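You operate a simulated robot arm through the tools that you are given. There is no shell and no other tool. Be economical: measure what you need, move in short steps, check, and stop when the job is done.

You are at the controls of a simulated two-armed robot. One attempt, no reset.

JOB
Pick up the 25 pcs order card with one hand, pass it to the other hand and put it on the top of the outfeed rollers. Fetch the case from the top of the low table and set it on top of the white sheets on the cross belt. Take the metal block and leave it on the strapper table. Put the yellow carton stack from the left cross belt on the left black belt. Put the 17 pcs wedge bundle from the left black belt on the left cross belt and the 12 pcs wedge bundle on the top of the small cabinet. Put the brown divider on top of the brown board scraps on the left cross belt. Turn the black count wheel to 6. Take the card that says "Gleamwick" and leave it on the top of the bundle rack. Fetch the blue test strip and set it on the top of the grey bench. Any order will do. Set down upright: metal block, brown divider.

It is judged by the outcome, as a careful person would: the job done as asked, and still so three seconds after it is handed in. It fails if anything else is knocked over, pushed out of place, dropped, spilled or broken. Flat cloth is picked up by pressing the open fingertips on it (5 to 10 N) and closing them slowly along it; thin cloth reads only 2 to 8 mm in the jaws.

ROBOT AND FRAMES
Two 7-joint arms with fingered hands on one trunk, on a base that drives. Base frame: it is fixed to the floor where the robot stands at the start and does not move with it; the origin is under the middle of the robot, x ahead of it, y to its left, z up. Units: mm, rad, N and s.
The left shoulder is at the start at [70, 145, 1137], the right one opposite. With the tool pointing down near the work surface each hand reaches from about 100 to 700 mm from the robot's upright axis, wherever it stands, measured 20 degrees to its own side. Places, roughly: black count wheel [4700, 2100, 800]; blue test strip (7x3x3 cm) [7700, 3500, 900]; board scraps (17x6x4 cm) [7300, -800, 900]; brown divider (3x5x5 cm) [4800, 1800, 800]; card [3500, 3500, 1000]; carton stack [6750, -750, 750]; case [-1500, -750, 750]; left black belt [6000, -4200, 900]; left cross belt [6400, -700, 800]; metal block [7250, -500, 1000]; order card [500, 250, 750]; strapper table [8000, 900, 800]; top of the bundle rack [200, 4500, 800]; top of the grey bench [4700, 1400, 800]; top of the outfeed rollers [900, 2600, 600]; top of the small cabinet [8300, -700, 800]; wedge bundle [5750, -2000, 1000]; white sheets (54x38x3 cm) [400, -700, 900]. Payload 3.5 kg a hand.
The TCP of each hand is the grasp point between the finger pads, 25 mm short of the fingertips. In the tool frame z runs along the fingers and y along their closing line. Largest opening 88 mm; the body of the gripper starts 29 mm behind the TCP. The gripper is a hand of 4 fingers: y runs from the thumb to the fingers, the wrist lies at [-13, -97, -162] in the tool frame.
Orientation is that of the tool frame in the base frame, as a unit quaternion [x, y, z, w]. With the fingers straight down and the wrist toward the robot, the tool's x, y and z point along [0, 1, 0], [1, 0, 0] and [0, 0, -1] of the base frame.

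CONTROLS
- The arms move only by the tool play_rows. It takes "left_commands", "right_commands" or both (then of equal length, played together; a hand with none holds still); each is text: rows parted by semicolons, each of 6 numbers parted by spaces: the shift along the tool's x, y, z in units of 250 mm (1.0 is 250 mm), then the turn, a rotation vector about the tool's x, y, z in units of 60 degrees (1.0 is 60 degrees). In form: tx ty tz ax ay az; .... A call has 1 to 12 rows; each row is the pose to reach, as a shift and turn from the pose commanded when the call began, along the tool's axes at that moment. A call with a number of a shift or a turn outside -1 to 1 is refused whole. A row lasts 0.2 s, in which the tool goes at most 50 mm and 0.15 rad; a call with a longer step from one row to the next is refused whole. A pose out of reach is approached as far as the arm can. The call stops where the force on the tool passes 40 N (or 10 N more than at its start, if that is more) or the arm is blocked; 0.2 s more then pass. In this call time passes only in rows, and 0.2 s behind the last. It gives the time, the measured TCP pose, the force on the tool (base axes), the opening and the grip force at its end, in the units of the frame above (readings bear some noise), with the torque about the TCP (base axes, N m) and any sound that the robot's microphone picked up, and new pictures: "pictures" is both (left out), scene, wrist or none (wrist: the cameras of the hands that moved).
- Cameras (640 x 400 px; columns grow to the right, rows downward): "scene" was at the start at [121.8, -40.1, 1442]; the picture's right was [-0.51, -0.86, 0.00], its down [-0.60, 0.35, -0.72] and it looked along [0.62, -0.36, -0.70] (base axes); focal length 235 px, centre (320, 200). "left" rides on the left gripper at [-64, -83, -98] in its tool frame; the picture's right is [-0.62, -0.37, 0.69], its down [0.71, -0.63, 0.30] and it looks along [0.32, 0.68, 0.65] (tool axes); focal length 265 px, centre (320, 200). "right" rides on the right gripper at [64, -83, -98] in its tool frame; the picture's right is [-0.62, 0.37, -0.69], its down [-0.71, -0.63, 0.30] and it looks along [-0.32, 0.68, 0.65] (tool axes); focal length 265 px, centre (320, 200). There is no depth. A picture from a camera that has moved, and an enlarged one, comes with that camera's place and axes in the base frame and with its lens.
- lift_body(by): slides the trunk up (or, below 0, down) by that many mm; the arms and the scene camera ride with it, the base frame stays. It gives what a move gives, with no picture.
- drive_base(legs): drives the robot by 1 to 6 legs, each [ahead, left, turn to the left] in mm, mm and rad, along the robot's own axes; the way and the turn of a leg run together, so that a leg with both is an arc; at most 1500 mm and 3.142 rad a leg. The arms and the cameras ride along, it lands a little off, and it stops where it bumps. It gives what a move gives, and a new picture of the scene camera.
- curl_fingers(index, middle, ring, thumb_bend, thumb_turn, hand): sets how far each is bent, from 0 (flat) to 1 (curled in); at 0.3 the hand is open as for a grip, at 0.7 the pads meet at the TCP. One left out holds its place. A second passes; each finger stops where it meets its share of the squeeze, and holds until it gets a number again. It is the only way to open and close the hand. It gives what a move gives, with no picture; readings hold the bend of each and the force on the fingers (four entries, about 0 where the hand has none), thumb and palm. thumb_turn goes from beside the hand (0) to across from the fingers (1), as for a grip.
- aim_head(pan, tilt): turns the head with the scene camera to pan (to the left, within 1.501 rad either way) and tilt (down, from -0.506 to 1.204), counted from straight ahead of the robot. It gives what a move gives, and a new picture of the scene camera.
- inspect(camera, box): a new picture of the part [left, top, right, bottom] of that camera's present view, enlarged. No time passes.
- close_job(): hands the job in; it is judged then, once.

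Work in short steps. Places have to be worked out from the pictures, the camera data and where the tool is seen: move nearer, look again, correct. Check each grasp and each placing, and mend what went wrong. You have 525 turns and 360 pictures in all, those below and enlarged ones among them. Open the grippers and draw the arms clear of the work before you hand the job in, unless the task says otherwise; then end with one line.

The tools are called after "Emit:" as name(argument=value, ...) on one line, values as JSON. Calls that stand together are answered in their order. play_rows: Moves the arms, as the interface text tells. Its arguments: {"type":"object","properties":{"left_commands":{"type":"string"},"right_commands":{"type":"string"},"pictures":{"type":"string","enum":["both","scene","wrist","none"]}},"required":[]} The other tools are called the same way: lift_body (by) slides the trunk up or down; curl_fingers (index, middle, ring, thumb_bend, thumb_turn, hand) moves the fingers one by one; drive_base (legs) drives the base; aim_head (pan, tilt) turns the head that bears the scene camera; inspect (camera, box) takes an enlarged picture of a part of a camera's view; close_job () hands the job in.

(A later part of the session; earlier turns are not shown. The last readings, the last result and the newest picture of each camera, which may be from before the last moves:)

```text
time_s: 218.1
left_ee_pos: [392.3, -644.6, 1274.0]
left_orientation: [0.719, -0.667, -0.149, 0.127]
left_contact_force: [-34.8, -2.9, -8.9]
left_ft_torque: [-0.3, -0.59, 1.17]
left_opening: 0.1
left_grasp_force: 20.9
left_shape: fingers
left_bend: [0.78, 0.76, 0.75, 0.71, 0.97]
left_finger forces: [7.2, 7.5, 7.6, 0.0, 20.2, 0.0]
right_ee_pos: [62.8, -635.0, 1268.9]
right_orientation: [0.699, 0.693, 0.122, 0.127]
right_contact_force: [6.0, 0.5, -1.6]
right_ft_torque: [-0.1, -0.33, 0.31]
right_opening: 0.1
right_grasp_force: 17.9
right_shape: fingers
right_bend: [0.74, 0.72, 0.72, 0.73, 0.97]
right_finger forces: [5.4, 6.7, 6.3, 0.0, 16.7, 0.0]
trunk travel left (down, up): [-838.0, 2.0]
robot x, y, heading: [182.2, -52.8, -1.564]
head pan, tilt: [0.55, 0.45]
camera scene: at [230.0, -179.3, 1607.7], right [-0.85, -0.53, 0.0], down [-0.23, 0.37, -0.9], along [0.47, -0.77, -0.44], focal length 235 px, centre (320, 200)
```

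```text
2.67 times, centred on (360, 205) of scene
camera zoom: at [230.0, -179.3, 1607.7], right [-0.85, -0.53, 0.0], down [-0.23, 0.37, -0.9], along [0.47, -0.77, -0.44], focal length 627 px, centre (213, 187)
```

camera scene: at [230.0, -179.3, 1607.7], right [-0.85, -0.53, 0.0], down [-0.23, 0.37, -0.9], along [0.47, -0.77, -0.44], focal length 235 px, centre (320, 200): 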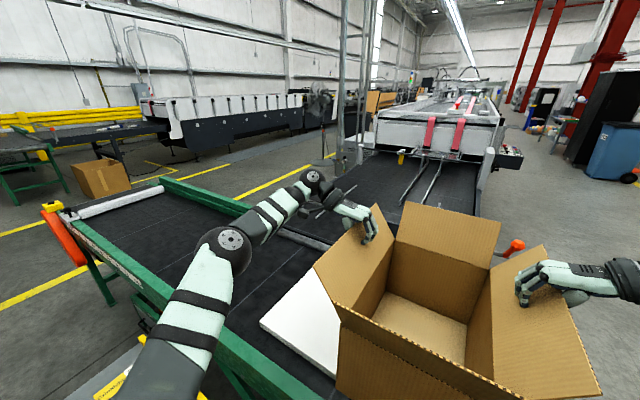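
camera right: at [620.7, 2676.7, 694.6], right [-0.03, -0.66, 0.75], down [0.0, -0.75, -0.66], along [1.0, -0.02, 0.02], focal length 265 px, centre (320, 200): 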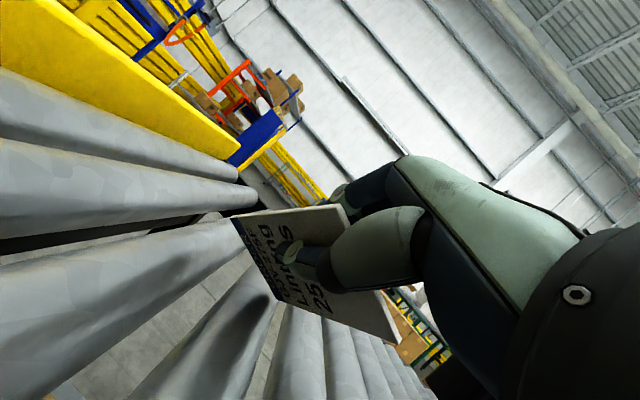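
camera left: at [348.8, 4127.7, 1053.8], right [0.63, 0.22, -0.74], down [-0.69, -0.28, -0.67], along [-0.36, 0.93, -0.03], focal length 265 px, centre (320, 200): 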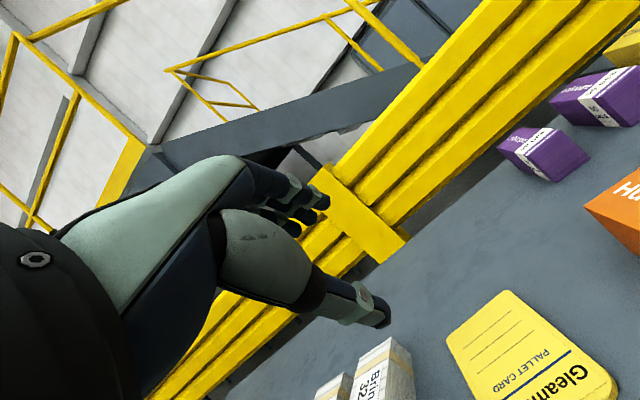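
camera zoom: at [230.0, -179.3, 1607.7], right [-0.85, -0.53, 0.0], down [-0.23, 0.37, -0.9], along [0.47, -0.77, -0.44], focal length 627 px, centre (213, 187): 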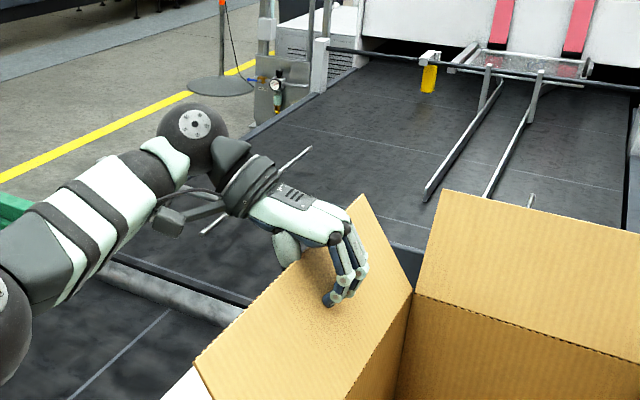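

The cause isn't visible; the arm may be at its limit on that side. I'll relieve the load by moving both hands 12 mm back in −x, then use a base rotation instead.

Emit:
play_rows(left_commands="-0.001 0.022 0.009 0 0 0; -0.002 0.045 0.018 0 0 0", right_commands="-0.001 -0.022 -0.009 0 0 0; -0.001 -0.045 -0.017 0 0 0", pictures="none")

```text
time_s: 218.7
left_ee_pos: [379.2, -644.1, 1274.0]
left_orientation: [0.719, -0.667, -0.147, 0.126]
left_contact_force: [-6.4, 1.9, -1.3]
left_ft_torque: [0.03, 0.38, -0.43]
left_opening: 0.3
left_grasp_force: 21.2
left_shape: fingers
left_bend: [0.78, 0.76, 0.75, 0.71, 0.97]
left_finger forces: [6.9, 7.1, 7.5, 0.1, 20.1, 0.1]
right_ee_pos: [48.8, -633.2, 1267.8]
right_orientation: [0.7, 0.692, 0.121, 0.127]
right_contact_force: [5.7, -0.6, -1.6]
right_ft_torque: [-0.04, -0.36, 0.3]
right_opening: 0.0
right_grasp_force: 17.6
right_shape: fingers
right_bend: [0.74, 0.72, 0.72, 0.73, 0.97]
right_finger forces: [5.4, 6.4, 6.4, 0.0, 16.7, 0.0]
trunk travel left (down, up): [-838.0, 2.0]
robot x, y, heading: [179.2, -50.1, -1.566]
head pan, tilt: [0.55, 0.45]
```

The load vanished, so there is a hard stop on that side. I try a small base rotation to the left to bring the case over the slab.

Emit:
drive_base(legs=[[40, 0, 0.1]])

```text
time_s: 219.6
left_ee_pos: [437.0, -653.7, 1277.4]
left_orientation: [0.751, -0.632, -0.139, 0.135]
left_contact_force: [-6.0, 1.1, -1.9]
left_ft_torque: [0.02, 0.34, -0.43]
left_opening: 0.0
left_grasp_force: 20.6
left_shape: fingers
left_bend: [0.78, 0.76, 0.75, 0.71, 0.97]
left_finger forces: [7.1, 7.0, 7.2, 0.0, 19.8, 0.1]
right_ee_pos: [108.4, -676.7, 1272.8]
right_orientation: [0.663, 0.727, 0.127, 0.123]
right_contact_force: [5.2, 0.5, -1.3]
right_ft_torque: [-0.06, -0.36, 0.26]
right_opening: 0.1
right_grasp_force: 17.1
right_shape: fingers
right_bend: [0.74, 0.72, 0.72, 0.73, 0.97]
right_finger forces: [5.4, 6.4, 6.0, 0.0, 16.5, 0.0]
trunk travel left (down, up): [-838.0, 2.0]
robot x, y, heading: [183.9, -90.3, -1.462]
head pan, tilt: [0.55, 0.45]
camera scene: at [239.7, -204.5, 1608.9], right [-0.79, -0.61, 0.0], down [-0.26, 0.34, -0.9], along [0.55, -0.72, -0.43], focal length 235 px, centre (320, 200)
```

scene: 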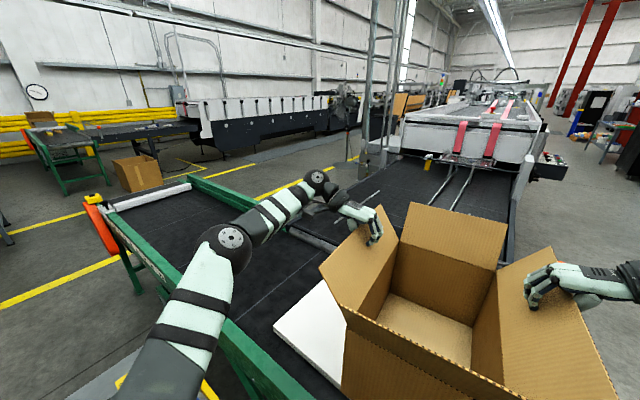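

It moved freely, so that was just an arm limit. A bit more: rotate 0.08 and shift left 20 mm.

Emit:
drive_base(legs=[[15, 20, 0.08]])

Emit:
aim_head(pan=-0.1, tilt=0.85)

```text
time_s: 220.5
left_ee_pos: [498.3, -649.2, 1276.2]
left_orientation: [0.776, -0.601, -0.134, 0.138]
left_contact_force: [-5.9, -0.3, -2.0]
left_ft_torque: [-0.05, 0.29, -0.43]
left_opening: 0.0
left_grasp_force: 20.0
left_shape: fingers
left_bend: [0.78, 0.76, 0.75, 0.71, 0.97]
left_finger forces: [6.8, 6.9, 7.2, 0.1, 19.7, 0.0]
right_ee_pos: [173.6, -699.4, 1269.5]
right_orientation: [0.634, 0.752, 0.134, 0.118]
right_contact_force: [5.1, 0.1, -1.6]
right_ft_torque: [0.01, -0.38, 0.32]
right_opening: 0.0
right_grasp_force: 17.3
right_shape: fingers
right_bend: [0.74, 0.73, 0.72, 0.73, 0.97]
right_finger forces: [5.2, 6.5, 6.2, 0.1, 16.9, 0.0]
trunk travel left (down, up): [-838.0, 2.0]
robot x, y, heading: [203.6, -100.0, -1.384]
head pan, tilt: [0.55, 0.45]
camera scene: at [266.8, -219.4, 1608.3], right [-0.74, -0.67, 0.0], down [-0.29, 0.32, -0.9], along [0.61, -0.67, -0.43], focal length 235 px, centre (320, 200)
```

scene: 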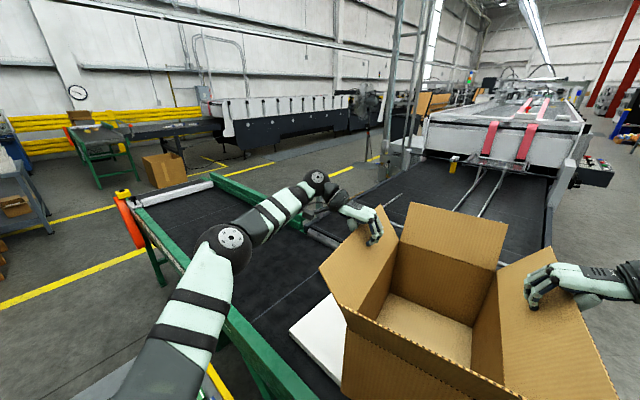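

```text
time_s: 221.5
left_ee_pos: [507.2, -650.7, 1272.7]
left_orientation: [0.776, -0.6, -0.136, 0.14]
left_contact_force: [-5.4, -0.3, -1.3]
left_ft_torque: [-0.08, 0.26, -0.43]
left_opening: 0.1
left_grasp_force: 20.0
left_shape: fingers
left_bend: [0.78, 0.76, 0.75, 0.71, 0.97]
left_finger forces: [6.7, 6.9, 7.5, 0.1, 20.0, 0.0]
right_ee_pos: [182.5, -698.6, 1269.2]
right_orientation: [0.634, 0.753, 0.132, 0.116]
right_contact_force: [5.8, 1.0, -2.0]
right_ft_torque: [0.02, -0.3, 0.32]
right_opening: 0.2
right_grasp_force: 17.2
right_shape: fingers
right_bend: [0.74, 0.73, 0.73, 0.72, 0.97]
right_finger forces: [5.3, 6.3, 5.9, 0.0, 16.3, 0.1]
trunk travel left (down, up): [-838.0, 2.0]
robot x, y, heading: [202.0, -102.1, -1.39]
head pan, tilt: [-0.099, 0.85]
camera scene: at [222.4, -229.3, 1573.4], right [-1.0, -0.09, 0.0], down [-0.07, 0.75, -0.66], along [0.06, -0.66, -0.75], focal length 235 px, centre (320, 200)
```

scene: 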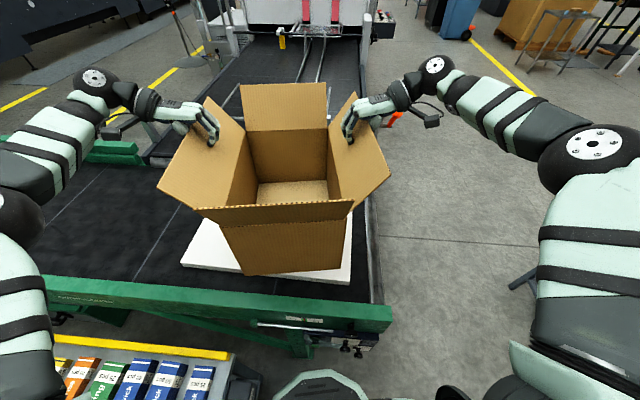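

Case is now centred over the slab in x; I need ~35 mm forward. Moving both hands forward 35 mm, then lowering the trunk 45 mm.

Emit:
play_rows(left_commands="0.047 0 0 0 0 0; 0.094 0 0 0 0 0; 0.14 0 0 0 0 0", right_commands="-0.047 0 0 0 0 0; -0.094 0 0 0 0 0; -0.14 0 0 0 0 0", pictures="none")

Emit:
lift_body(by=-45)

Emit:
inspect(camera="scene", box=[120, 60, 440, 320])

Emit:
inspect(camera="right", box=[0, 0, 640, 400])

```text
time_s: 221.9
left_ee_pos: [507.5, -664.4, 1271.5]
left_orientation: [0.779, -0.595, -0.139, 0.142]
left_contact_force: [-25.5, -8.1, -8.9]
left_ft_torque: [-0.23, -0.41, 0.83]
left_opening: 0.0
left_grasp_force: 19.4
left_shape: fingers
left_bend: [0.78, 0.76, 0.75, 0.7, 0.97]
left_finger forces: [6.1, 6.2, 7.1, 0.0, 19.2, 0.1]
right_ee_pos: [182.9, -711.7, 1269.0]
right_orientation: [0.635, 0.752, 0.132, 0.115]
right_contact_force: [5.1, -1.1, -1.5]
right_ft_torque: [-0.05, -0.25, 0.28]
right_opening: 0.0
right_grasp_force: 15.2
right_shape: fingers
right_bend: [0.74, 0.73, 0.73, 0.72, 0.97]
right_finger forces: [5.0, 5.4, 5.5, 0.0, 15.3, 0.1]
trunk travel left (down, up): [-838.0, 2.0]
robot x, y, heading: [206.5, -105.2, -1.378]
head pan, tilt: [-0.099, 0.85]
stopped in row 2 (left hand): the force on the tool passed its limit at 98 N (the readings are from after the stop); the commanded pose is now the measured one
```

```text
time_s: 222.7
left_ee_pos: [507.6, -663.4, 1230.6]
left_orientation: [0.779, -0.595, -0.137, 0.143]
left_contact_force: [-17.5, -5.2, -6.0]
left_ft_torque: [-0.12, -0.32, 0.43]
left_opening: 0.0
left_grasp_force: 18.9
left_shape: fingers
left_bend: [0.78, 0.76, 0.75, 0.7, 0.97]
left_finger forces: [6.0, 6.0, 6.9, 0.0, 19.1, 0.0]
right_ee_pos: [184.4, -710.0, 1225.7]
right_orientation: [0.633, 0.753, 0.133, 0.117]
right_contact_force: [3.4, 0.3, -1.4]
right_ft_torque: [-0.06, -0.18, 0.26]
right_opening: 0.1
right_grasp_force: 15.3
right_shape: fingers
right_bend: [0.74, 0.73, 0.73, 0.72, 0.97]
right_finger forces: [4.9, 5.2, 5.3, 0.0, 15.2, 0.0]
trunk travel left (down, up): [-795.0, 45.0]
robot x, y, heading: [205.3, -106.1, -1.388]
head pan, tilt: [-0.099, 0.85]
stopped: the force on the tool passed its limit at 41 N (the readings are from after the stop); the commanded pose is now the measured one
```

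```text
1.54 times, centred on (280, 190) of scene
camera zoom: at [221.6, -230.5, 1529.7], right [-1.0, -0.09, 0.0], down [-0.06, 0.75, -0.66], along [0.06, -0.66, -0.75], focal length 362 px, centre (382, 215)
```

zoom: 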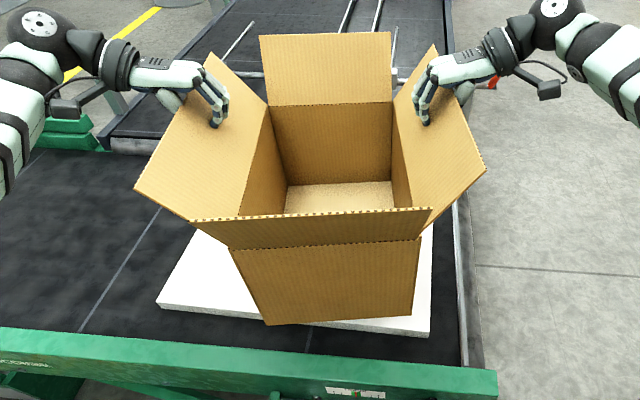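

```text
1.00 times, centred on (320, 200) of right (not enlarged: the box is as wide or as high as the picture)
camera zoom: at [61.8, -665.0, 1289.7], right [0.21, -0.59, 0.78], down [-0.36, -0.79, -0.5], along [0.91, -0.17, -0.37], focal length 265 px, centre (320, 200)
```

zoom: 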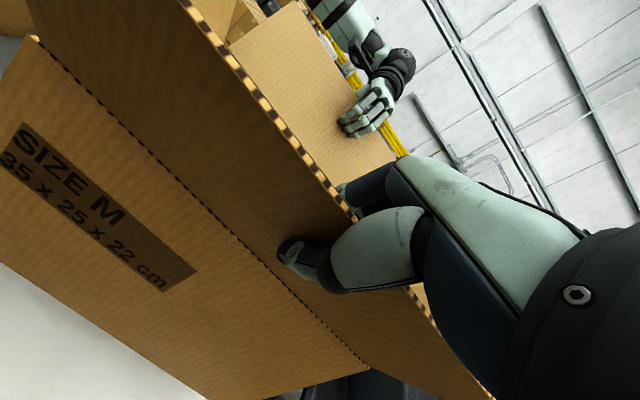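

The front-left corner overhangs by ~25 mm. Relieve the left hand by 8 mm in −x and drive ahead 25 mm.

Emit:
play_rows(left_commands="-0.006 0.02 0.006 0 0 0; -0.01 0.035 0.012 0 0 0", right_commands="0.004 -0.02 -0.006 0 0 0; 0.008 -0.035 -0.012 0 0 0", pictures="none")

Emit:
drive_base(legs=[[28, 0, 0]])

```text
time_s: 223.3
left_ee_pos: [496.3, -659.9, 1232.9]
left_orientation: [0.779, -0.595, -0.137, 0.142]
left_contact_force: [-4.6, 0.3, -2.7]
left_ft_torque: [-0.08, 0.27, -0.41]
left_opening: 0.0
left_grasp_force: 19.9
left_shape: fingers
left_bend: [0.78, 0.76, 0.75, 0.7, 0.97]
left_finger forces: [6.4, 6.6, 7.4, 0.0, 19.7, 0.1]
right_ee_pos: [172.5, -707.9, 1227.0]
right_orientation: [0.634, 0.753, 0.132, 0.117]
right_contact_force: [3.7, 0.3, -1.2]
right_ft_torque: [-0.03, -0.24, 0.26]
right_opening: 0.0
right_grasp_force: 16.1
right_shape: fingers
right_bend: [0.74, 0.73, 0.73, 0.72, 0.97]
right_finger forces: [5.1, 5.8, 5.6, 0.1, 15.3, 0.1]
trunk travel left (down, up): [-795.0, 45.0]
robot x, y, heading: [208.3, -100.1, -1.384]
head pan, tilt: [-0.099, 0.85]
```

```text
time_s: 224.1
left_ee_pos: [500.6, -681.3, 1235.8]
left_orientation: [0.778, -0.596, -0.135, 0.145]
left_contact_force: [-4.3, 0.6, -0.9]
left_ft_torque: [-0.02, 0.24, -0.44]
left_opening: 0.2
left_grasp_force: 20.1
left_shape: fingers
left_bend: [0.78, 0.76, 0.75, 0.7, 0.97]
left_finger forces: [6.6, 6.5, 7.3, 0.0, 19.7, 0.0]
right_ee_pos: [176.5, -728.7, 1231.7]
right_orientation: [0.634, 0.753, 0.131, 0.119]
right_contact_force: [5.0, 0.6, -0.3]
right_ft_torque: [-0.01, -0.21, 0.26]
right_opening: 0.1
right_grasp_force: 16.4
right_shape: fingers
right_bend: [0.74, 0.73, 0.73, 0.72, 0.97]
right_finger forces: [5.3, 6.0, 5.7, 0.0, 15.4, 0.0]
trunk travel left (down, up): [-795.0, 45.0]
robot x, y, heading: [213.3, -128.8, -1.388]
head pan, tilt: [-0.099, 0.85]
camera scene: at [224.8, -248.3, 1531.2], right [-1.0, -0.09, 0.0], down [-0.06, 0.75, -0.66], along [0.06, -0.66, -0.75], focal length 235 px, centre (320, 200)
```

scene: 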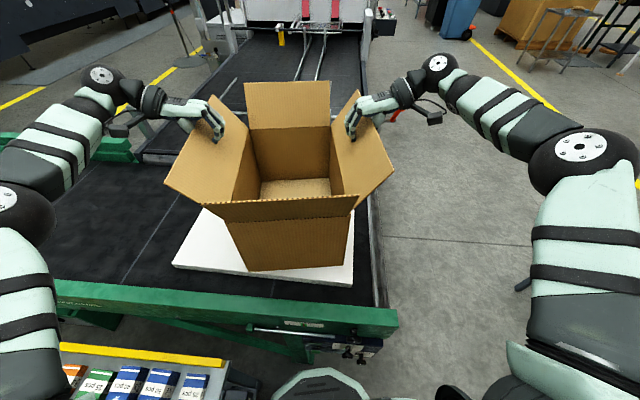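

Now it's over the slab. Lowering in small trunk steps until it rests (watching vertical force).

Emit:
lift_body(by=-25)

Emit:
lift_body(by=-15)

Emit:
inspect(camera="right", box=[0, 0, 640, 400])

```text
time_s: 224.8
left_ee_pos: [502.2, -688.0, 1208.3]
left_orientation: [0.778, -0.596, -0.137, 0.143]
left_contact_force: [-4.3, -0.7, -2.9]
left_ft_torque: [-0.05, 0.24, -0.4]
left_opening: 0.0
left_grasp_force: 19.6
left_shape: fingers
left_bend: [0.78, 0.76, 0.75, 0.7, 0.97]
left_finger forces: [6.3, 6.4, 7.2, 0.0, 19.6, 0.1]
right_ee_pos: [177.9, -733.2, 1202.6]
right_orientation: [0.634, 0.753, 0.133, 0.116]
right_contact_force: [4.0, 0.6, -2.1]
right_ft_torque: [-0.02, -0.18, 0.32]
right_opening: 0.0
right_grasp_force: 15.5
right_shape: fingers
right_bend: [0.74, 0.73, 0.73, 0.72, 0.97]
right_finger forces: [5.1, 5.7, 5.6, 0.0, 15.5, 0.0]
trunk travel left (down, up): [-770.0, 70.0]
robot x, y, heading: [210.1, -135.6, -1.387]
head pan, tilt: [-0.099, 0.85]
```

```text
time_s: 225.5
left_ee_pos: [502.3, -687.5, 1192.1]
left_orientation: [0.779, -0.595, -0.137, 0.143]
left_contact_force: [-5.4, 0.0, -0.9]
left_ft_torque: [-0.07, 0.26, -0.43]
left_opening: 0.2
left_grasp_force: 19.8
left_shape: fingers
left_bend: [0.78, 0.76, 0.75, 0.7, 0.97]
left_finger forces: [6.5, 6.6, 7.4, 0.0, 19.8, 0.0]
right_ee_pos: [178.3, -735.7, 1187.9]
right_orientation: [0.634, 0.753, 0.133, 0.117]
right_contact_force: [4.6, 0.1, -1.4]
right_ft_torque: [0.01, -0.28, 0.29]
right_opening: 0.2
right_grasp_force: 16.4
right_shape: fingers
right_bend: [0.74, 0.73, 0.73, 0.72, 0.97]
right_finger forces: [5.1, 5.9, 6.0, 0.0, 15.6, 0.1]
trunk travel left (down, up): [-755.0, 85.0]
robot x, y, heading: [204.7, -133.2, -1.383]
head pan, tilt: [-0.099, 0.85]
```

```text
1.00 times, centred on (320, 200) of right (not enlarged: the box is as wide or as high as the picture)
camera zoom: at [56.6, -690.3, 1251.5], right [0.21, -0.59, 0.78], down [-0.36, -0.79, -0.5], along [0.91, -0.18, -0.37], focal length 265 px, centre (320, 200)
```

zoom: 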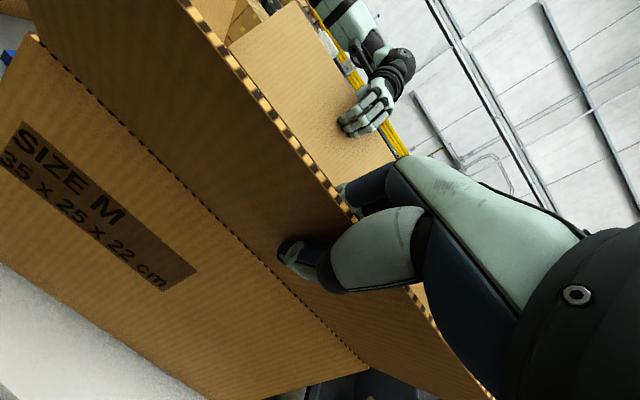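

Emit:
lift_body(by=-12)

Emit:
lift_body(by=-10)

Emit:
inspect(camera="scene", box=[120, 60, 440, 320])

```text
time_s: 226.1
left_ee_pos: [502.3, -689.6, 1178.1]
left_orientation: [0.778, -0.596, -0.137, 0.143]
left_contact_force: [-3.8, 0.1, -1.8]
left_ft_torque: [-0.06, 0.26, -0.47]
left_opening: 0.2
left_grasp_force: 20.6
left_shape: fingers
left_bend: [0.78, 0.76, 0.75, 0.7, 0.97]
left_finger forces: [6.5, 6.7, 7.6, 0.1, 19.9, 0.1]
right_ee_pos: [178.1, -734.7, 1176.4]
right_orientation: [0.634, 0.753, 0.132, 0.117]
right_contact_force: [4.5, 0.6, -1.7]
right_ft_torque: [0.03, -0.25, 0.3]
right_opening: 0.0
right_grasp_force: 16.4
right_shape: fingers
right_bend: [0.74, 0.73, 0.73, 0.72, 0.97]
right_finger forces: [5.3, 6.0, 5.9, 0.1, 15.7, 0.0]
trunk travel left (down, up): [-743.0, 97.0]
robot x, y, heading: [206.0, -130.5, -1.386]
head pan, tilt: [-0.099, 0.85]
```

```text
time_s: 226.7
left_ee_pos: [501.5, -685.7, 1172.6]
left_orientation: [0.779, -0.595, -0.135, 0.144]
left_contact_force: [-2.6, -1.4, 5.7]
left_ft_torque: [-0.4, 0.33, -0.41]
left_opening: 0.3
left_grasp_force: 23.3
left_shape: fingers
left_bend: [0.78, 0.76, 0.75, 0.7, 0.97]
left_finger forces: [5.9, 8.0, 10.9, 0.0, 21.7, 0.0]
right_ee_pos: [177.2, -733.3, 1169.8]
right_orientation: [0.634, 0.753, 0.13, 0.12]
right_contact_force: [2.8, 0.0, 8.0]
right_ft_torque: [-0.27, -0.58, 0.23]
right_opening: 0.0
right_grasp_force: 20.3
right_shape: fingers
right_bend: [0.74, 0.73, 0.73, 0.72, 0.97]
right_finger forces: [5.5, 8.6, 9.1, 0.1, 18.1, 0.0]
trunk travel left (down, up): [-733.0, 107.0]
robot x, y, heading: [211.1, -128.8, -1.383]
head pan, tilt: [-0.099, 0.85]
```

```text
1.54 times, centred on (280, 190) of scene
camera zoom: at [225.8, -253.8, 1468.8], right [-1.0, -0.09, 0.0], down [-0.06, 0.75, -0.66], along [0.06, -0.66, -0.75], focal length 362 px, centre (382, 215)
```

zoom: 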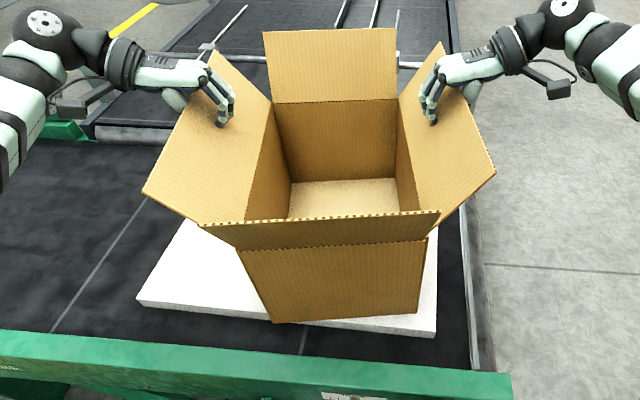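

Contact: the case rests on the slab. Easing 4 mm up and opening both hands.

Emit:
lift_body(by=4)

Emit:
curl_fingers(hand="left", index=0.3, middle=0.3, ring=0.3, thumb_bend=0.3)

Emit:
curl_fingers(hand="right", index=0.3, middle=0.3, ring=0.3, thumb_bend=0.3)

Emit:
lift_body(by=103)

Emit:
aim_head(pan=-0.1, tilt=0.86)

```text
time_s: 227.2
left_ee_pos: [502.0, -686.9, 1173.6]
left_orientation: [0.778, -0.596, -0.138, 0.142]
left_contact_force: [-5.9, -1.4, -1.4]
left_ft_torque: [-0.32, 0.28, -0.33]
left_opening: 0.1
left_grasp_force: 20.4
left_shape: fingers
left_bend: [0.78, 0.76, 0.75, 0.7, 0.97]
left_finger forces: [5.6, 6.6, 9.4, 0.0, 19.6, 0.0]
right_ee_pos: [178.6, -733.8, 1170.2]
right_orientation: [0.634, 0.753, 0.132, 0.117]
right_contact_force: [5.6, 1.6, 2.0]
right_ft_torque: [-0.25, -0.44, 0.2]
right_opening: 0.2
right_grasp_force: 18.8
right_shape: fingers
right_bend: [0.74, 0.73, 0.73, 0.72, 0.97]
right_finger forces: [5.3, 7.1, 7.9, 0.1, 16.5, 0.1]
trunk travel left (down, up): [-737.0, 103.0]
robot x, y, heading: [208.9, -132.3, -1.385]
head pan, tilt: [-0.099, 0.85]
```

```text
time_s: 228.2
left_ee_pos: [502.4, -687.6, 1174.8]
left_orientation: [0.778, -0.596, -0.137, 0.143]
left_contact_force: [-0.7, 0.2, -0.4]
left_ft_torque: [-0.02, 0.0, 0.0]
left_opening: 84.4
left_grasp_force: 0.0
left_shape: fingers
left_bend: [0.3, 0.3, 0.3, 0.3, 0.97]
left_finger forces: [0.0, 0.0, 0.0, 0.0, 0.0, 0.1]
right_ee_pos: [178.3, -734.6, 1169.3]
right_orientation: [0.634, 0.753, 0.132, 0.117]
right_contact_force: [0.5, 1.5, -0.2]
right_ft_torque: [-0.09, -0.13, 0.17]
right_opening: 0.0
right_grasp_force: 14.8
right_shape: fingers
right_bend: [0.74, 0.73, 0.73, 0.72, 0.97]
right_finger forces: [4.6, 4.8, 5.3, 0.1, 15.7, 0.1]
trunk travel left (down, up): [-737.0, 103.0]
robot x, y, heading: [206.8, -132.4, -1.386]
head pan, tilt: [-0.099, 0.85]
```

```text
time_s: 229.2
left_ee_pos: [502.1, -686.3, 1174.0]
left_orientation: [0.778, -0.595, -0.137, 0.145]
left_contact_force: [0.1, -0.1, 0.1]
left_ft_torque: [0.01, 0.01, 0.01]
left_opening: 84.4
left_grasp_force: 0.0
left_shape: fingers
left_bend: [0.3, 0.3, 0.3, 0.3, 0.97]
left_finger forces: [0.1, 0.0, 0.0, 0.0, 0.0, 0.0]
right_ee_pos: [179.9, -734.5, 1170.2]
right_orientation: [0.635, 0.752, 0.132, 0.117]
right_contact_force: [0.0, -0.2, 0.0]
right_ft_torque: [-0.03, 0.0, 0.0]
right_opening: 84.5
right_grasp_force: 0.1
right_shape: fingers
right_bend: [0.3, 0.3, 0.3, 0.3, 0.97]
right_finger forces: [0.0, 0.0, 0.1, 0.0, 0.1, 0.1]
trunk travel left (down, up): [-737.0, 103.0]
robot x, y, heading: [210.0, -133.2, -1.38]
head pan, tilt: [-0.099, 0.85]
```

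```text
time_s: 230.5
left_ee_pos: [500.7, -687.7, 1277.3]
left_orientation: [0.779, -0.595, -0.137, 0.143]
left_contact_force: [0.2, 0.7, 0.5]
left_ft_torque: [-0.02, -0.05, 0.01]
left_opening: 84.5
left_grasp_force: 0.0
left_shape: fingers
left_bend: [0.3, 0.3, 0.3, 0.3, 0.97]
left_finger forces: [0.0, 0.0, 0.0, 0.0, 0.1, 0.1]
right_ee_pos: [177.9, -734.8, 1273.0]
right_orientation: [0.634, 0.753, 0.132, 0.117]
right_contact_force: [0.1, -0.2, 0.0]
right_ft_torque: [-0.06, 0.03, 0.0]
right_opening: 84.3
right_grasp_force: 0.0
right_shape: fingers
right_bend: [0.3, 0.3, 0.3, 0.3, 0.97]
right_finger forces: [0.0, 0.1, 0.0, 0.0, 0.0, 0.0]
trunk travel left (down, up): [-840.0, 0.0]
robot x, y, heading: [210.8, -133.7, -1.382]
head pan, tilt: [-0.099, 0.85]
```

```text
time_s: 231.2
left_ee_pos: [503.0, -687.2, 1276.8]
left_orientation: [0.778, -0.596, -0.137, 0.143]
left_contact_force: [0.5, 0.3, -0.3]
left_ft_torque: [-0.03, -0.02, 0.0]
left_opening: 84.5
left_grasp_force: 0.1
left_shape: fingers
left_bend: [0.3, 0.3, 0.3, 0.3, 0.97]
left_finger forces: [0.0, 0.1, 0.0, 0.0, 0.1, 0.0]
right_ee_pos: [177.5, -734.7, 1272.4]
right_orientation: [0.634, 0.753, 0.132, 0.117]
right_contact_force: [0.4, -0.1, 0.0]
right_ft_torque: [0.02, 0.0, -0.01]
right_opening: 84.4
right_grasp_force: 0.1
right_shape: fingers
right_bend: [0.3, 0.3, 0.3, 0.3, 0.97]
right_finger forces: [0.0, 0.0, 0.0, 0.0, 0.0, 0.0]
trunk travel left (down, up): [-840.0, 0.0]
robot x, y, heading: [210.6, -129.2, -1.389]
head pan, tilt: [-0.099, 0.86]
camera scene: at [226.1, -255.8, 1574.5], right [-1.0, -0.09, 0.0], down [-0.06, 0.76, -0.65], along [0.06, -0.65, -0.76], focal length 235 px, centre (320, 200)
```

scene: 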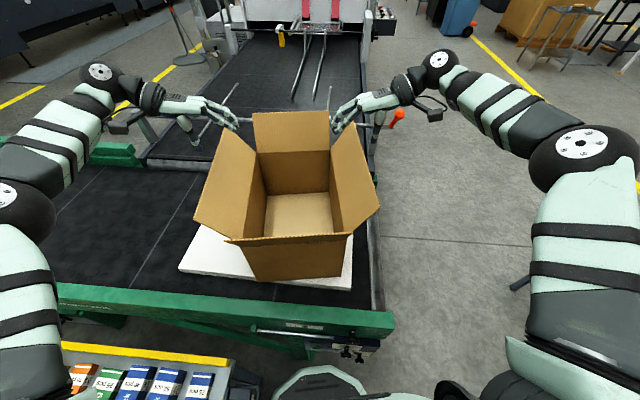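

The case stands on the white sheets. Backing away and retracting the hands.

Emit:
drive_base(legs=[[-420, 0, 0]])

Emit:
play_rows(left_commands="-0.1 0 0.05 0 0 0; -0.2 0 0.1 0 0 0; -0.3 0 0.2 0 0 0; -0.4 0 0.3 0 0 0; -0.5 0 0.4 0 0 0", right_commands="0.1 0 0.05 0 0 0; 0.2 0 0.1 0 0 0; 0.3 0 0.2 0 0 0; 0.4 0 0.3 0 0 0; 0.5 0 0.4 0 0 0", pictures="none")

Emit:
drive_base(legs=[[0, -250, 0], [0, 0, 1.385]])

```text
time_s: 233.7
left_ee_pos: [431.4, -292.9, 1274.9]
left_orientation: [0.781, -0.591, -0.138, 0.144]
left_contact_force: [1.0, -0.3, 0.4]
left_ft_torque: [0.0, -0.01, 0.05]
left_opening: 84.2
left_grasp_force: 0.1
left_shape: fingers
left_bend: [0.3, 0.3, 0.3, 0.3, 0.97]
left_finger forces: [0.1, 0.1, 0.1, 0.0, 0.1, 0.0]
right_ee_pos: [108.4, -342.9, 1271.4]
right_orientation: [0.631, 0.755, 0.133, 0.117]
right_contact_force: [0.0, -0.5, -0.3]
right_ft_torque: [0.01, -0.03, 0.06]
right_opening: 84.5
right_grasp_force: 0.0
right_shape: fingers
right_bend: [0.3, 0.3, 0.3, 0.3, 0.97]
right_finger forces: [0.1, 0.0, 0.0, 0.0, 0.1, 0.1]
trunk travel left (down, up): [-840.0, 0.0]
robot x, y, heading: [135.1, 262.9, -1.378]
head pan, tilt: [-0.099, 0.86]
camera scene: at [152.1, 136.6, 1574.3], right [-1.0, -0.09, 0.0], down [-0.07, 0.76, -0.65], along [0.06, -0.65, -0.76], focal length 235 px, centre (320, 200)
```

scene: 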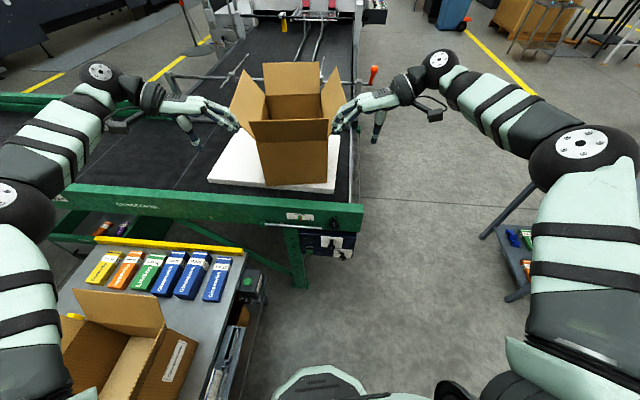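

```text
time_s: 234.8
left_ee_pos: [360.4, -175.9, 1190.7]
left_orientation: [0.781, -0.592, -0.136, 0.144]
left_contact_force: [-0.1, -0.4, -0.7]
left_ft_torque: [-0.01, -0.02, 0.0]
left_opening: 84.3
left_grasp_force: 0.0
left_shape: fingers
left_bend: [0.3, 0.3, 0.3, 0.3, 0.97]
left_finger forces: [0.1, 0.0, 0.0, 0.0, 0.0, 0.0]
right_ee_pos: [117.5, -209.7, 1181.2]
right_orientation: [0.631, 0.755, 0.132, 0.117]
right_contact_force: [-0.5, -0.2, 0.0]
right_ft_torque: [0.0, 0.02, 0.05]
right_opening: 84.3
right_grasp_force: 0.0
right_shape: fingers
right_bend: [0.3, 0.3, 0.3, 0.3, 0.97]
right_finger forces: [0.1, 0.1, 0.0, 0.1, 0.0, 0.0]
trunk travel left (down, up): [-840.0, 0.0]
robot x, y, heading: [134.8, 262.5, -1.373]
head pan, tilt: [-0.099, 0.86]
```

```text
time_s: 240.1
left_ee_pos: [365.4, 371.8, 1190.9]
left_orientation: [0.978, 0.056, -0.012, 0.198]
left_contact_force: [0.6, -0.7, -0.2]
left_ft_torque: [0.0, 0.02, 0.03]
left_opening: 84.4
left_grasp_force: 0.1
left_shape: fingers
left_bend: [0.3, 0.3, 0.3, 0.3, 0.97]
left_finger forces: [0.0, 0.1, 0.1, 0.0, 0.0, 0.0]
right_ee_pos: [359.9, 126.8, 1180.6]
right_orientation: [-0.011, 0.984, 0.177, 0.003]
right_contact_force: [0.5, -0.1, 0.0]
right_ft_torque: [0.0, -0.01, -0.01]
right_opening: 84.3
right_grasp_force: 0.1
right_shape: fingers
right_bend: [0.3, 0.3, 0.3, 0.3, 0.97]
right_finger forces: [0.0, 0.0, 0.0, 0.0, 0.0, 0.0]
trunk travel left (down, up): [-840.0, 0.0]
robot x, y, heading: [-105.7, 220.2, 0.038]
head pan, tilt: [-0.099, 0.86]
camera scene: at [22.6, 215.6, 1574.6], right [-0.06, -1.0, 0.0], down [-0.76, 0.05, -0.65], along [0.65, -0.04, -0.76], focal length 235 px, centre (320, 200)
```

scene: 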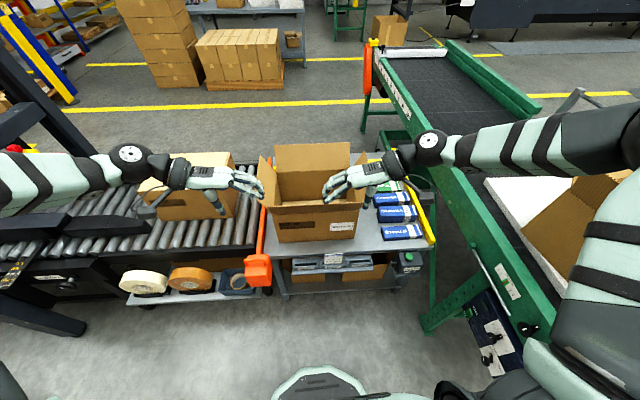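

Retracing the route north, keeping well clear of the sealer's post.

Emit:
drive_base(legs=[[-134, 0, -0.038], [0, 1400, 0], [0, 430, 0], [440, 560, 0], [0, 800, 0]])

```text
time_s: 257.6
left_ee_pos: [726.0, 3541.6, 1189.7]
left_orientation: [0.98, 0.041, -0.014, 0.196]
left_contact_force: [-0.5, -1.3, -0.4]
left_ft_torque: [-0.02, 0.0, -0.01]
left_opening: 84.3
left_grasp_force: 0.0
left_shape: fingers
left_bend: [0.3, 0.3, 0.3, 0.3, 0.97]
left_finger forces: [0.0, 0.0, 0.0, 0.1, 0.0, 0.0]
right_ee_pos: [713.7, 3296.4, 1179.9]
right_orientation: [0.005, 0.984, 0.178, 0.005]
right_contact_force: [0.0, -0.2, -0.6]
right_ft_torque: [-0.01, 0.01, 0.0]
right_opening: 84.3
right_grasp_force: 0.0
right_shape: fingers
right_bend: [0.3, 0.3, 0.3, 0.3, 0.97]
right_finger forces: [0.1, 0.0, 0.1, 0.0, 0.0, 0.0]
trunk travel left (down, up): [-840.0, 0.0]
robot x, y, heading: [251.2, 3402.7, 0.001]
head pan, tilt: [-0.099, 0.86]
camera scene: at [379.4, 3396.0, 1574.5], right [-0.1, -1.0, 0.0], down [-0.75, 0.07, -0.65], along [0.65, -0.06, -0.76], focal length 235 px, centre (320, 200)
```

scene: 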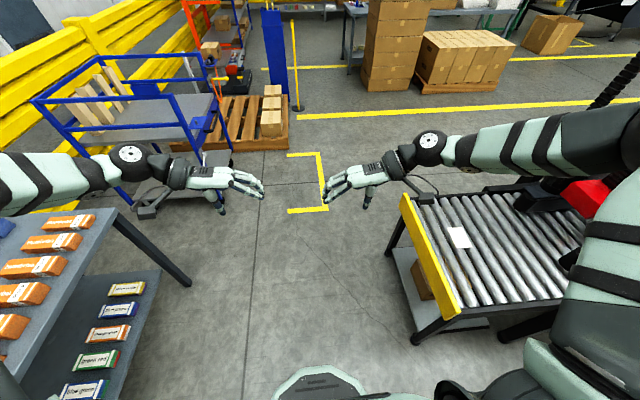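

Driving east along the aisle, then pausing to look.

Emit:
drive_base(legs=[[1300, -150, 0], [800, -280, 0]])

Emit:
aim_head(pan=-0.2, tilt=0.35)

```text
time_s: 268.3
left_ee_pos: [2823.8, 3119.4, 1191.4]
left_orientation: [0.979, 0.048, -0.011, 0.197]
left_contact_force: [-0.2, -0.3, -0.6]
left_ft_torque: [0.02, 0.03, -0.02]
left_opening: 84.2
left_grasp_force: 0.1
left_shape: fingers
left_bend: [0.3, 0.3, 0.3, 0.3, 0.97]
left_finger forces: [0.0, 0.1, 0.1, 0.0, 0.0, 0.1]
right_ee_pos: [2814.7, 2874.7, 1180.9]
right_orientation: [-0.001, 0.984, 0.176, 0.004]
right_contact_force: [0.1, -0.3, -0.2]
right_ft_torque: [0.02, -0.02, -0.02]
right_opening: 84.5
right_grasp_force: 0.2
right_shape: fingers
right_bend: [0.3, 0.3, 0.3, 0.3, 0.97]
right_finger forces: [0.1, 0.0, 0.0, 0.0, 0.0, 0.0]
trunk travel left (down, up): [-840.0, 0.0]
robot x, y, heading: [2349.4, 2972.4, 0.016]
head pan, tilt: [-0.099, 0.86]
camera scene: at [2478.7, 2969.9, 1574.7], right [-0.08, -1.0, 0.0], down [-0.76, 0.06, -0.65], along [0.65, -0.05, -0.76], focal length 235 px, centre (320, 200)
```

scene: 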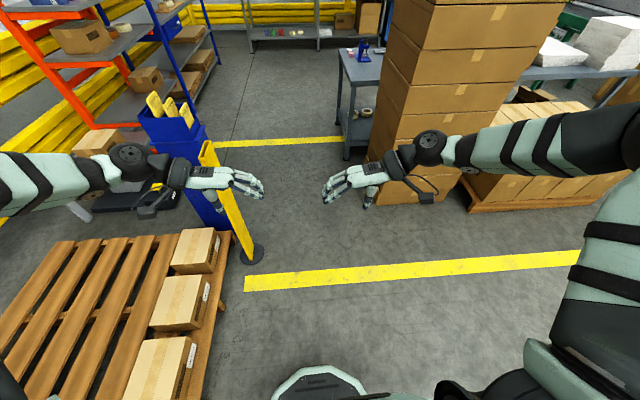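

```text
time_s: 269.2
left_ee_pos: [2825.1, 3119.2, 1190.1]
left_orientation: [0.979, 0.048, -0.012, 0.198]
left_contact_force: [0.4, 0.4, 0.1]
left_ft_torque: [0.02, 0.02, -0.03]
left_opening: 84.4
left_grasp_force: 0.1
left_shape: fingers
left_bend: [0.3, 0.3, 0.3, 0.3, 0.97]
left_finger forces: [0.0, 0.0, 0.1, 0.0, 0.0, 0.1]
right_ee_pos: [2816.1, 2874.4, 1180.5]
right_orientation: [-0.001, 0.984, 0.176, 0.003]
right_contact_force: [0.0, -1.5, 0.2]
right_ft_torque: [-0.01, 0.0, 0.0]
right_opening: 84.5
right_grasp_force: 0.1
right_shape: fingers
right_bend: [0.3, 0.3, 0.3, 0.3, 0.97]
right_finger forces: [0.0, 0.0, 0.0, 0.1, 0.1, 0.1]
trunk travel left (down, up): [-840.0, 0.0]
robot x, y, heading: [2349.6, 2972.4, 0.02]
head pan, tilt: [-0.201, 0.351]
camera scene: at [2494.2, 2958.9, 1618.9], right [-0.18, -0.98, 0.0], down [-0.34, 0.06, -0.94], along [0.92, -0.17, -0.34], focal length 235 px, centre (320, 200)
```

scene: 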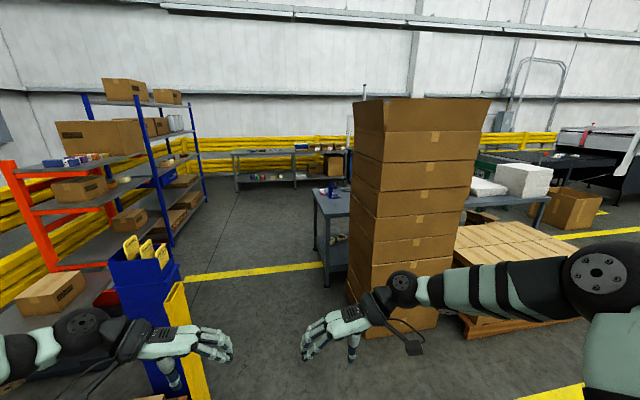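

Passing between the bin and the stack, then looking at the grey bench on the right.

Emit:
drive_base(legs=[[1400, 0, -0.02], [700, 0, 0]])

Emit:
aim_head(pan=-0.9, tilt=0.55)

```text
time_s: 279.6
left_ee_pos: [4898.5, 3172.0, 1188.7]
left_orientation: [0.979, 0.05, -0.012, 0.197]
left_contact_force: [-0.1, -0.3, -0.4]
left_ft_torque: [0.03, -0.01, 0.02]
left_opening: 84.3
left_grasp_force: 0.0
left_shape: fingers
left_bend: [0.3, 0.3, 0.3, 0.3, 0.97]
left_finger forces: [0.1, 0.0, 0.1, 0.0, 0.1, 0.0]
right_ee_pos: [4890.6, 2926.3, 1180.8]
right_orientation: [-0.004, 0.984, 0.176, 0.004]
right_contact_force: [0.5, -0.3, 0.7]
right_ft_torque: [-0.01, 0.02, 0.0]
right_opening: 84.6
right_grasp_force: 0.1
right_shape: fingers
right_bend: [0.3, 0.3, 0.3, 0.3, 0.97]
right_finger forces: [0.1, 0.0, 0.0, 0.0, 0.0, 0.1]
trunk travel left (down, up): [-840.0, 0.0]
robot x, y, heading: [4429.6, 3022.3, 0.021]
head pan, tilt: [-0.201, 0.351]
camera scene: at [4568.6, 3009.2, 1619.2], right [-0.18, -0.98, 0.0], down [-0.34, 0.06, -0.94], along [0.92, -0.17, -0.34], focal length 235 px, centre (320, 200)
```

scene: 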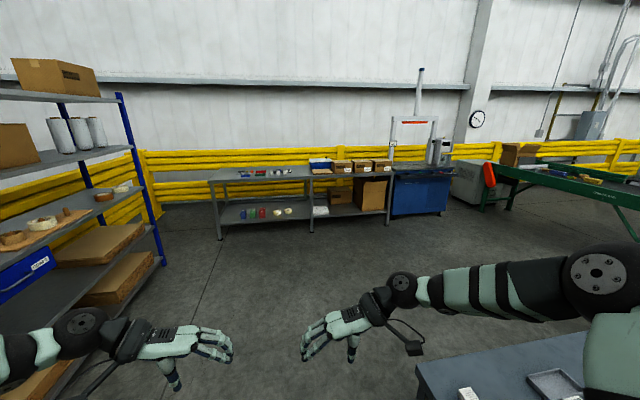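

```text
time_s: 280.6
left_ee_pos: [4899.5, 3170.7, 1189.1]
left_orientation: [0.979, 0.049, -0.012, 0.198]
left_contact_force: [0.6, 0.3, 0.0]
left_ft_torque: [0.03, 0.02, -0.03]
left_opening: 84.5
left_grasp_force: 0.0
left_shape: fingers
left_bend: [0.3, 0.3, 0.3, 0.3, 0.97]
left_finger forces: [0.0, 0.0, 0.0, 0.0, 0.0, 0.1]
right_ee_pos: [4891.9, 2926.5, 1180.7]
right_orientation: [-0.004, 0.984, 0.176, 0.004]
right_contact_force: [0.2, 0.6, -0.1]
right_ft_torque: [0.0, 0.02, 0.02]
right_opening: 84.4
right_grasp_force: 0.0
right_shape: fingers
right_bend: [0.3, 0.3, 0.3, 0.3, 0.97]
right_finger forces: [0.0, 0.1, 0.0, 0.0, 0.1, 0.0]
trunk travel left (down, up): [-840.0, 0.0]
robot x, y, heading: [4429.3, 3021.5, 0.022]
head pan, tilt: [-0.901, 0.55]
camera scene: at [4535.5, 2956.8, 1600.8], right [-0.77, -0.64, 0.0], down [-0.33, 0.4, -0.85], along [0.54, -0.66, -0.52], focal length 235 px, centre (320, 200)
```

scene: 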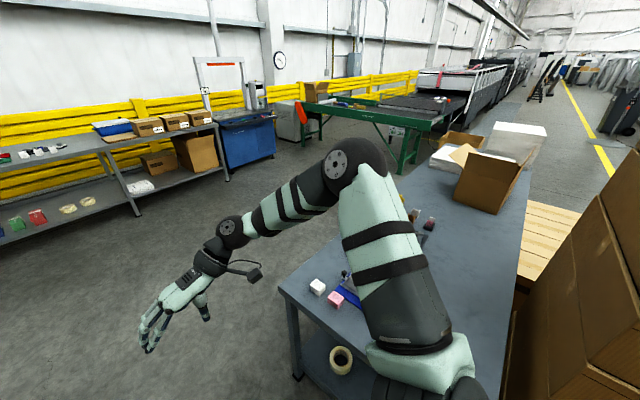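

The grey bench spans x≈4384–5000, y≈1200–2530. I'll go around to its +x side and face it.

Emit:
drive_base(legs=[[1280, -50, 0], [0, 0, -1.57], [1050, 0, 0], [0, 0, -1.57]])

Emit:
aim_head(pan=0.0, tilt=0.7)

```text
time_s: 299.8
left_ee_pos: [5234.8, 1794.9, 1190.6]
left_orientation: [-0.037, 0.979, 0.198, 0.015]
left_contact_force: [0.4, -0.2, 0.5]
left_ft_torque: [0.01, 0.03, 0.01]
left_opening: 84.3
left_grasp_force: 0.1
left_shape: fingers
left_bend: [0.3, 0.3, 0.3, 0.3, 0.97]
left_finger forces: [0.1, 0.0, 0.1, 0.1, 0.0, 0.0]
right_ee_pos: [5248.7, 2040.9, 1179.7]
right_orientation: [0.984, -0.009, -0.006, 0.177]
right_contact_force: [0.6, 0.3, -0.8]
right_ft_torque: [-0.05, 0.03, -0.02]
right_opening: 84.4
right_grasp_force: 0.2
right_shape: fingers
right_bend: [0.3, 0.3, 0.3, 0.3, 0.97]
right_finger forces: [0.1, 0.0, 0.0, 0.1, 0.0, 0.0]
trunk travel left (down, up): [-840.0, 0.0]
robot x, y, heading: [5710.3, 1930.9, 3.139]
head pan, tilt: [-0.901, 0.55]
camera scene: at [5606.8, 2004.4, 1600.8], right [0.79, 0.62, 0.0], down [0.32, -0.41, -0.85], along [-0.53, 0.67, -0.52], focal length 235 px, centre (320, 200)
```

scene: 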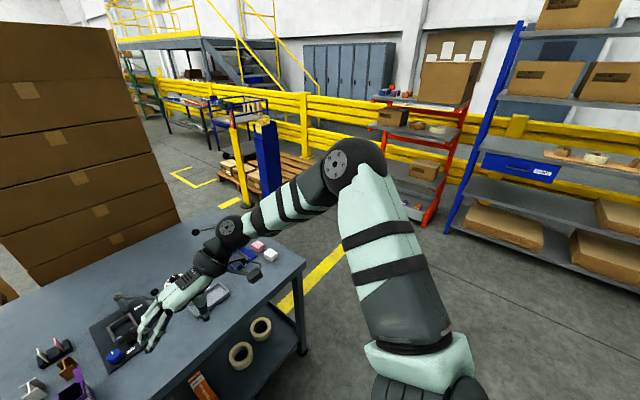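

```text
time_s: 301.0
left_ee_pos: [5235.9, 1797.0, 1190.2]
left_orientation: [-0.038, 0.979, 0.198, 0.014]
left_contact_force: [-0.6, -0.6, 1.2]
left_ft_torque: [0.01, -0.01, 0.03]
left_opening: 84.2
left_grasp_force: 0.0
left_shape: fingers
left_bend: [0.3, 0.3, 0.3, 0.3, 0.97]
left_finger forces: [0.0, 0.1, 0.0, 0.0, 0.0, 0.0]
right_ee_pos: [5249.9, 2040.6, 1180.7]
right_orientation: [0.984, -0.008, -0.006, 0.176]
right_contact_force: [-0.4, -0.4, 0.0]
right_ft_torque: [-0.02, 0.02, 0.03]
right_opening: 84.5
right_grasp_force: 0.0
right_shape: fingers
right_bend: [0.3, 0.3, 0.3, 0.3, 0.97]
right_finger forces: [0.0, 0.0, 0.0, 0.0, 0.0, 0.0]
trunk travel left (down, up): [-840.0, 0.0]
robot x, y, heading: [5710.5, 1931.0, 3.139]
head pan, tilt: [0.0, 0.7]
camera scene: at [5577.4, 1934.5, 1587.6], right [0.0, 1.0, 0.0], down [0.64, 0.0, -0.76], along [-0.76, 0.0, -0.64], focal length 235 px, centre (320, 200)
```

scene: 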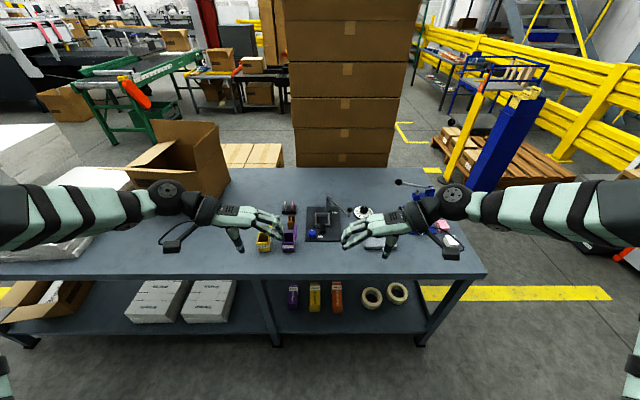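

Emit:
inspect(camera="scene", box=[230, 165, 490, 285])

```text
2.46 times, centred on (360, 225) of scene
camera zoom: at [5577.4, 1934.5, 1587.6], right [0.0, 1.0, 0.0], down [0.64, 0.0, -0.76], along [-0.76, 0.0, -0.64], focal length 579 px, centre (222, 138)
```

zoom: 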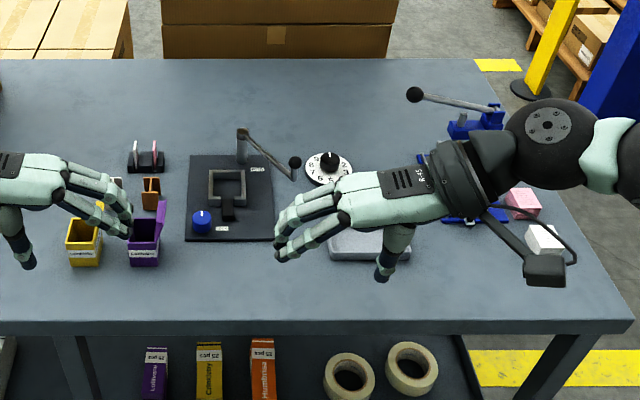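

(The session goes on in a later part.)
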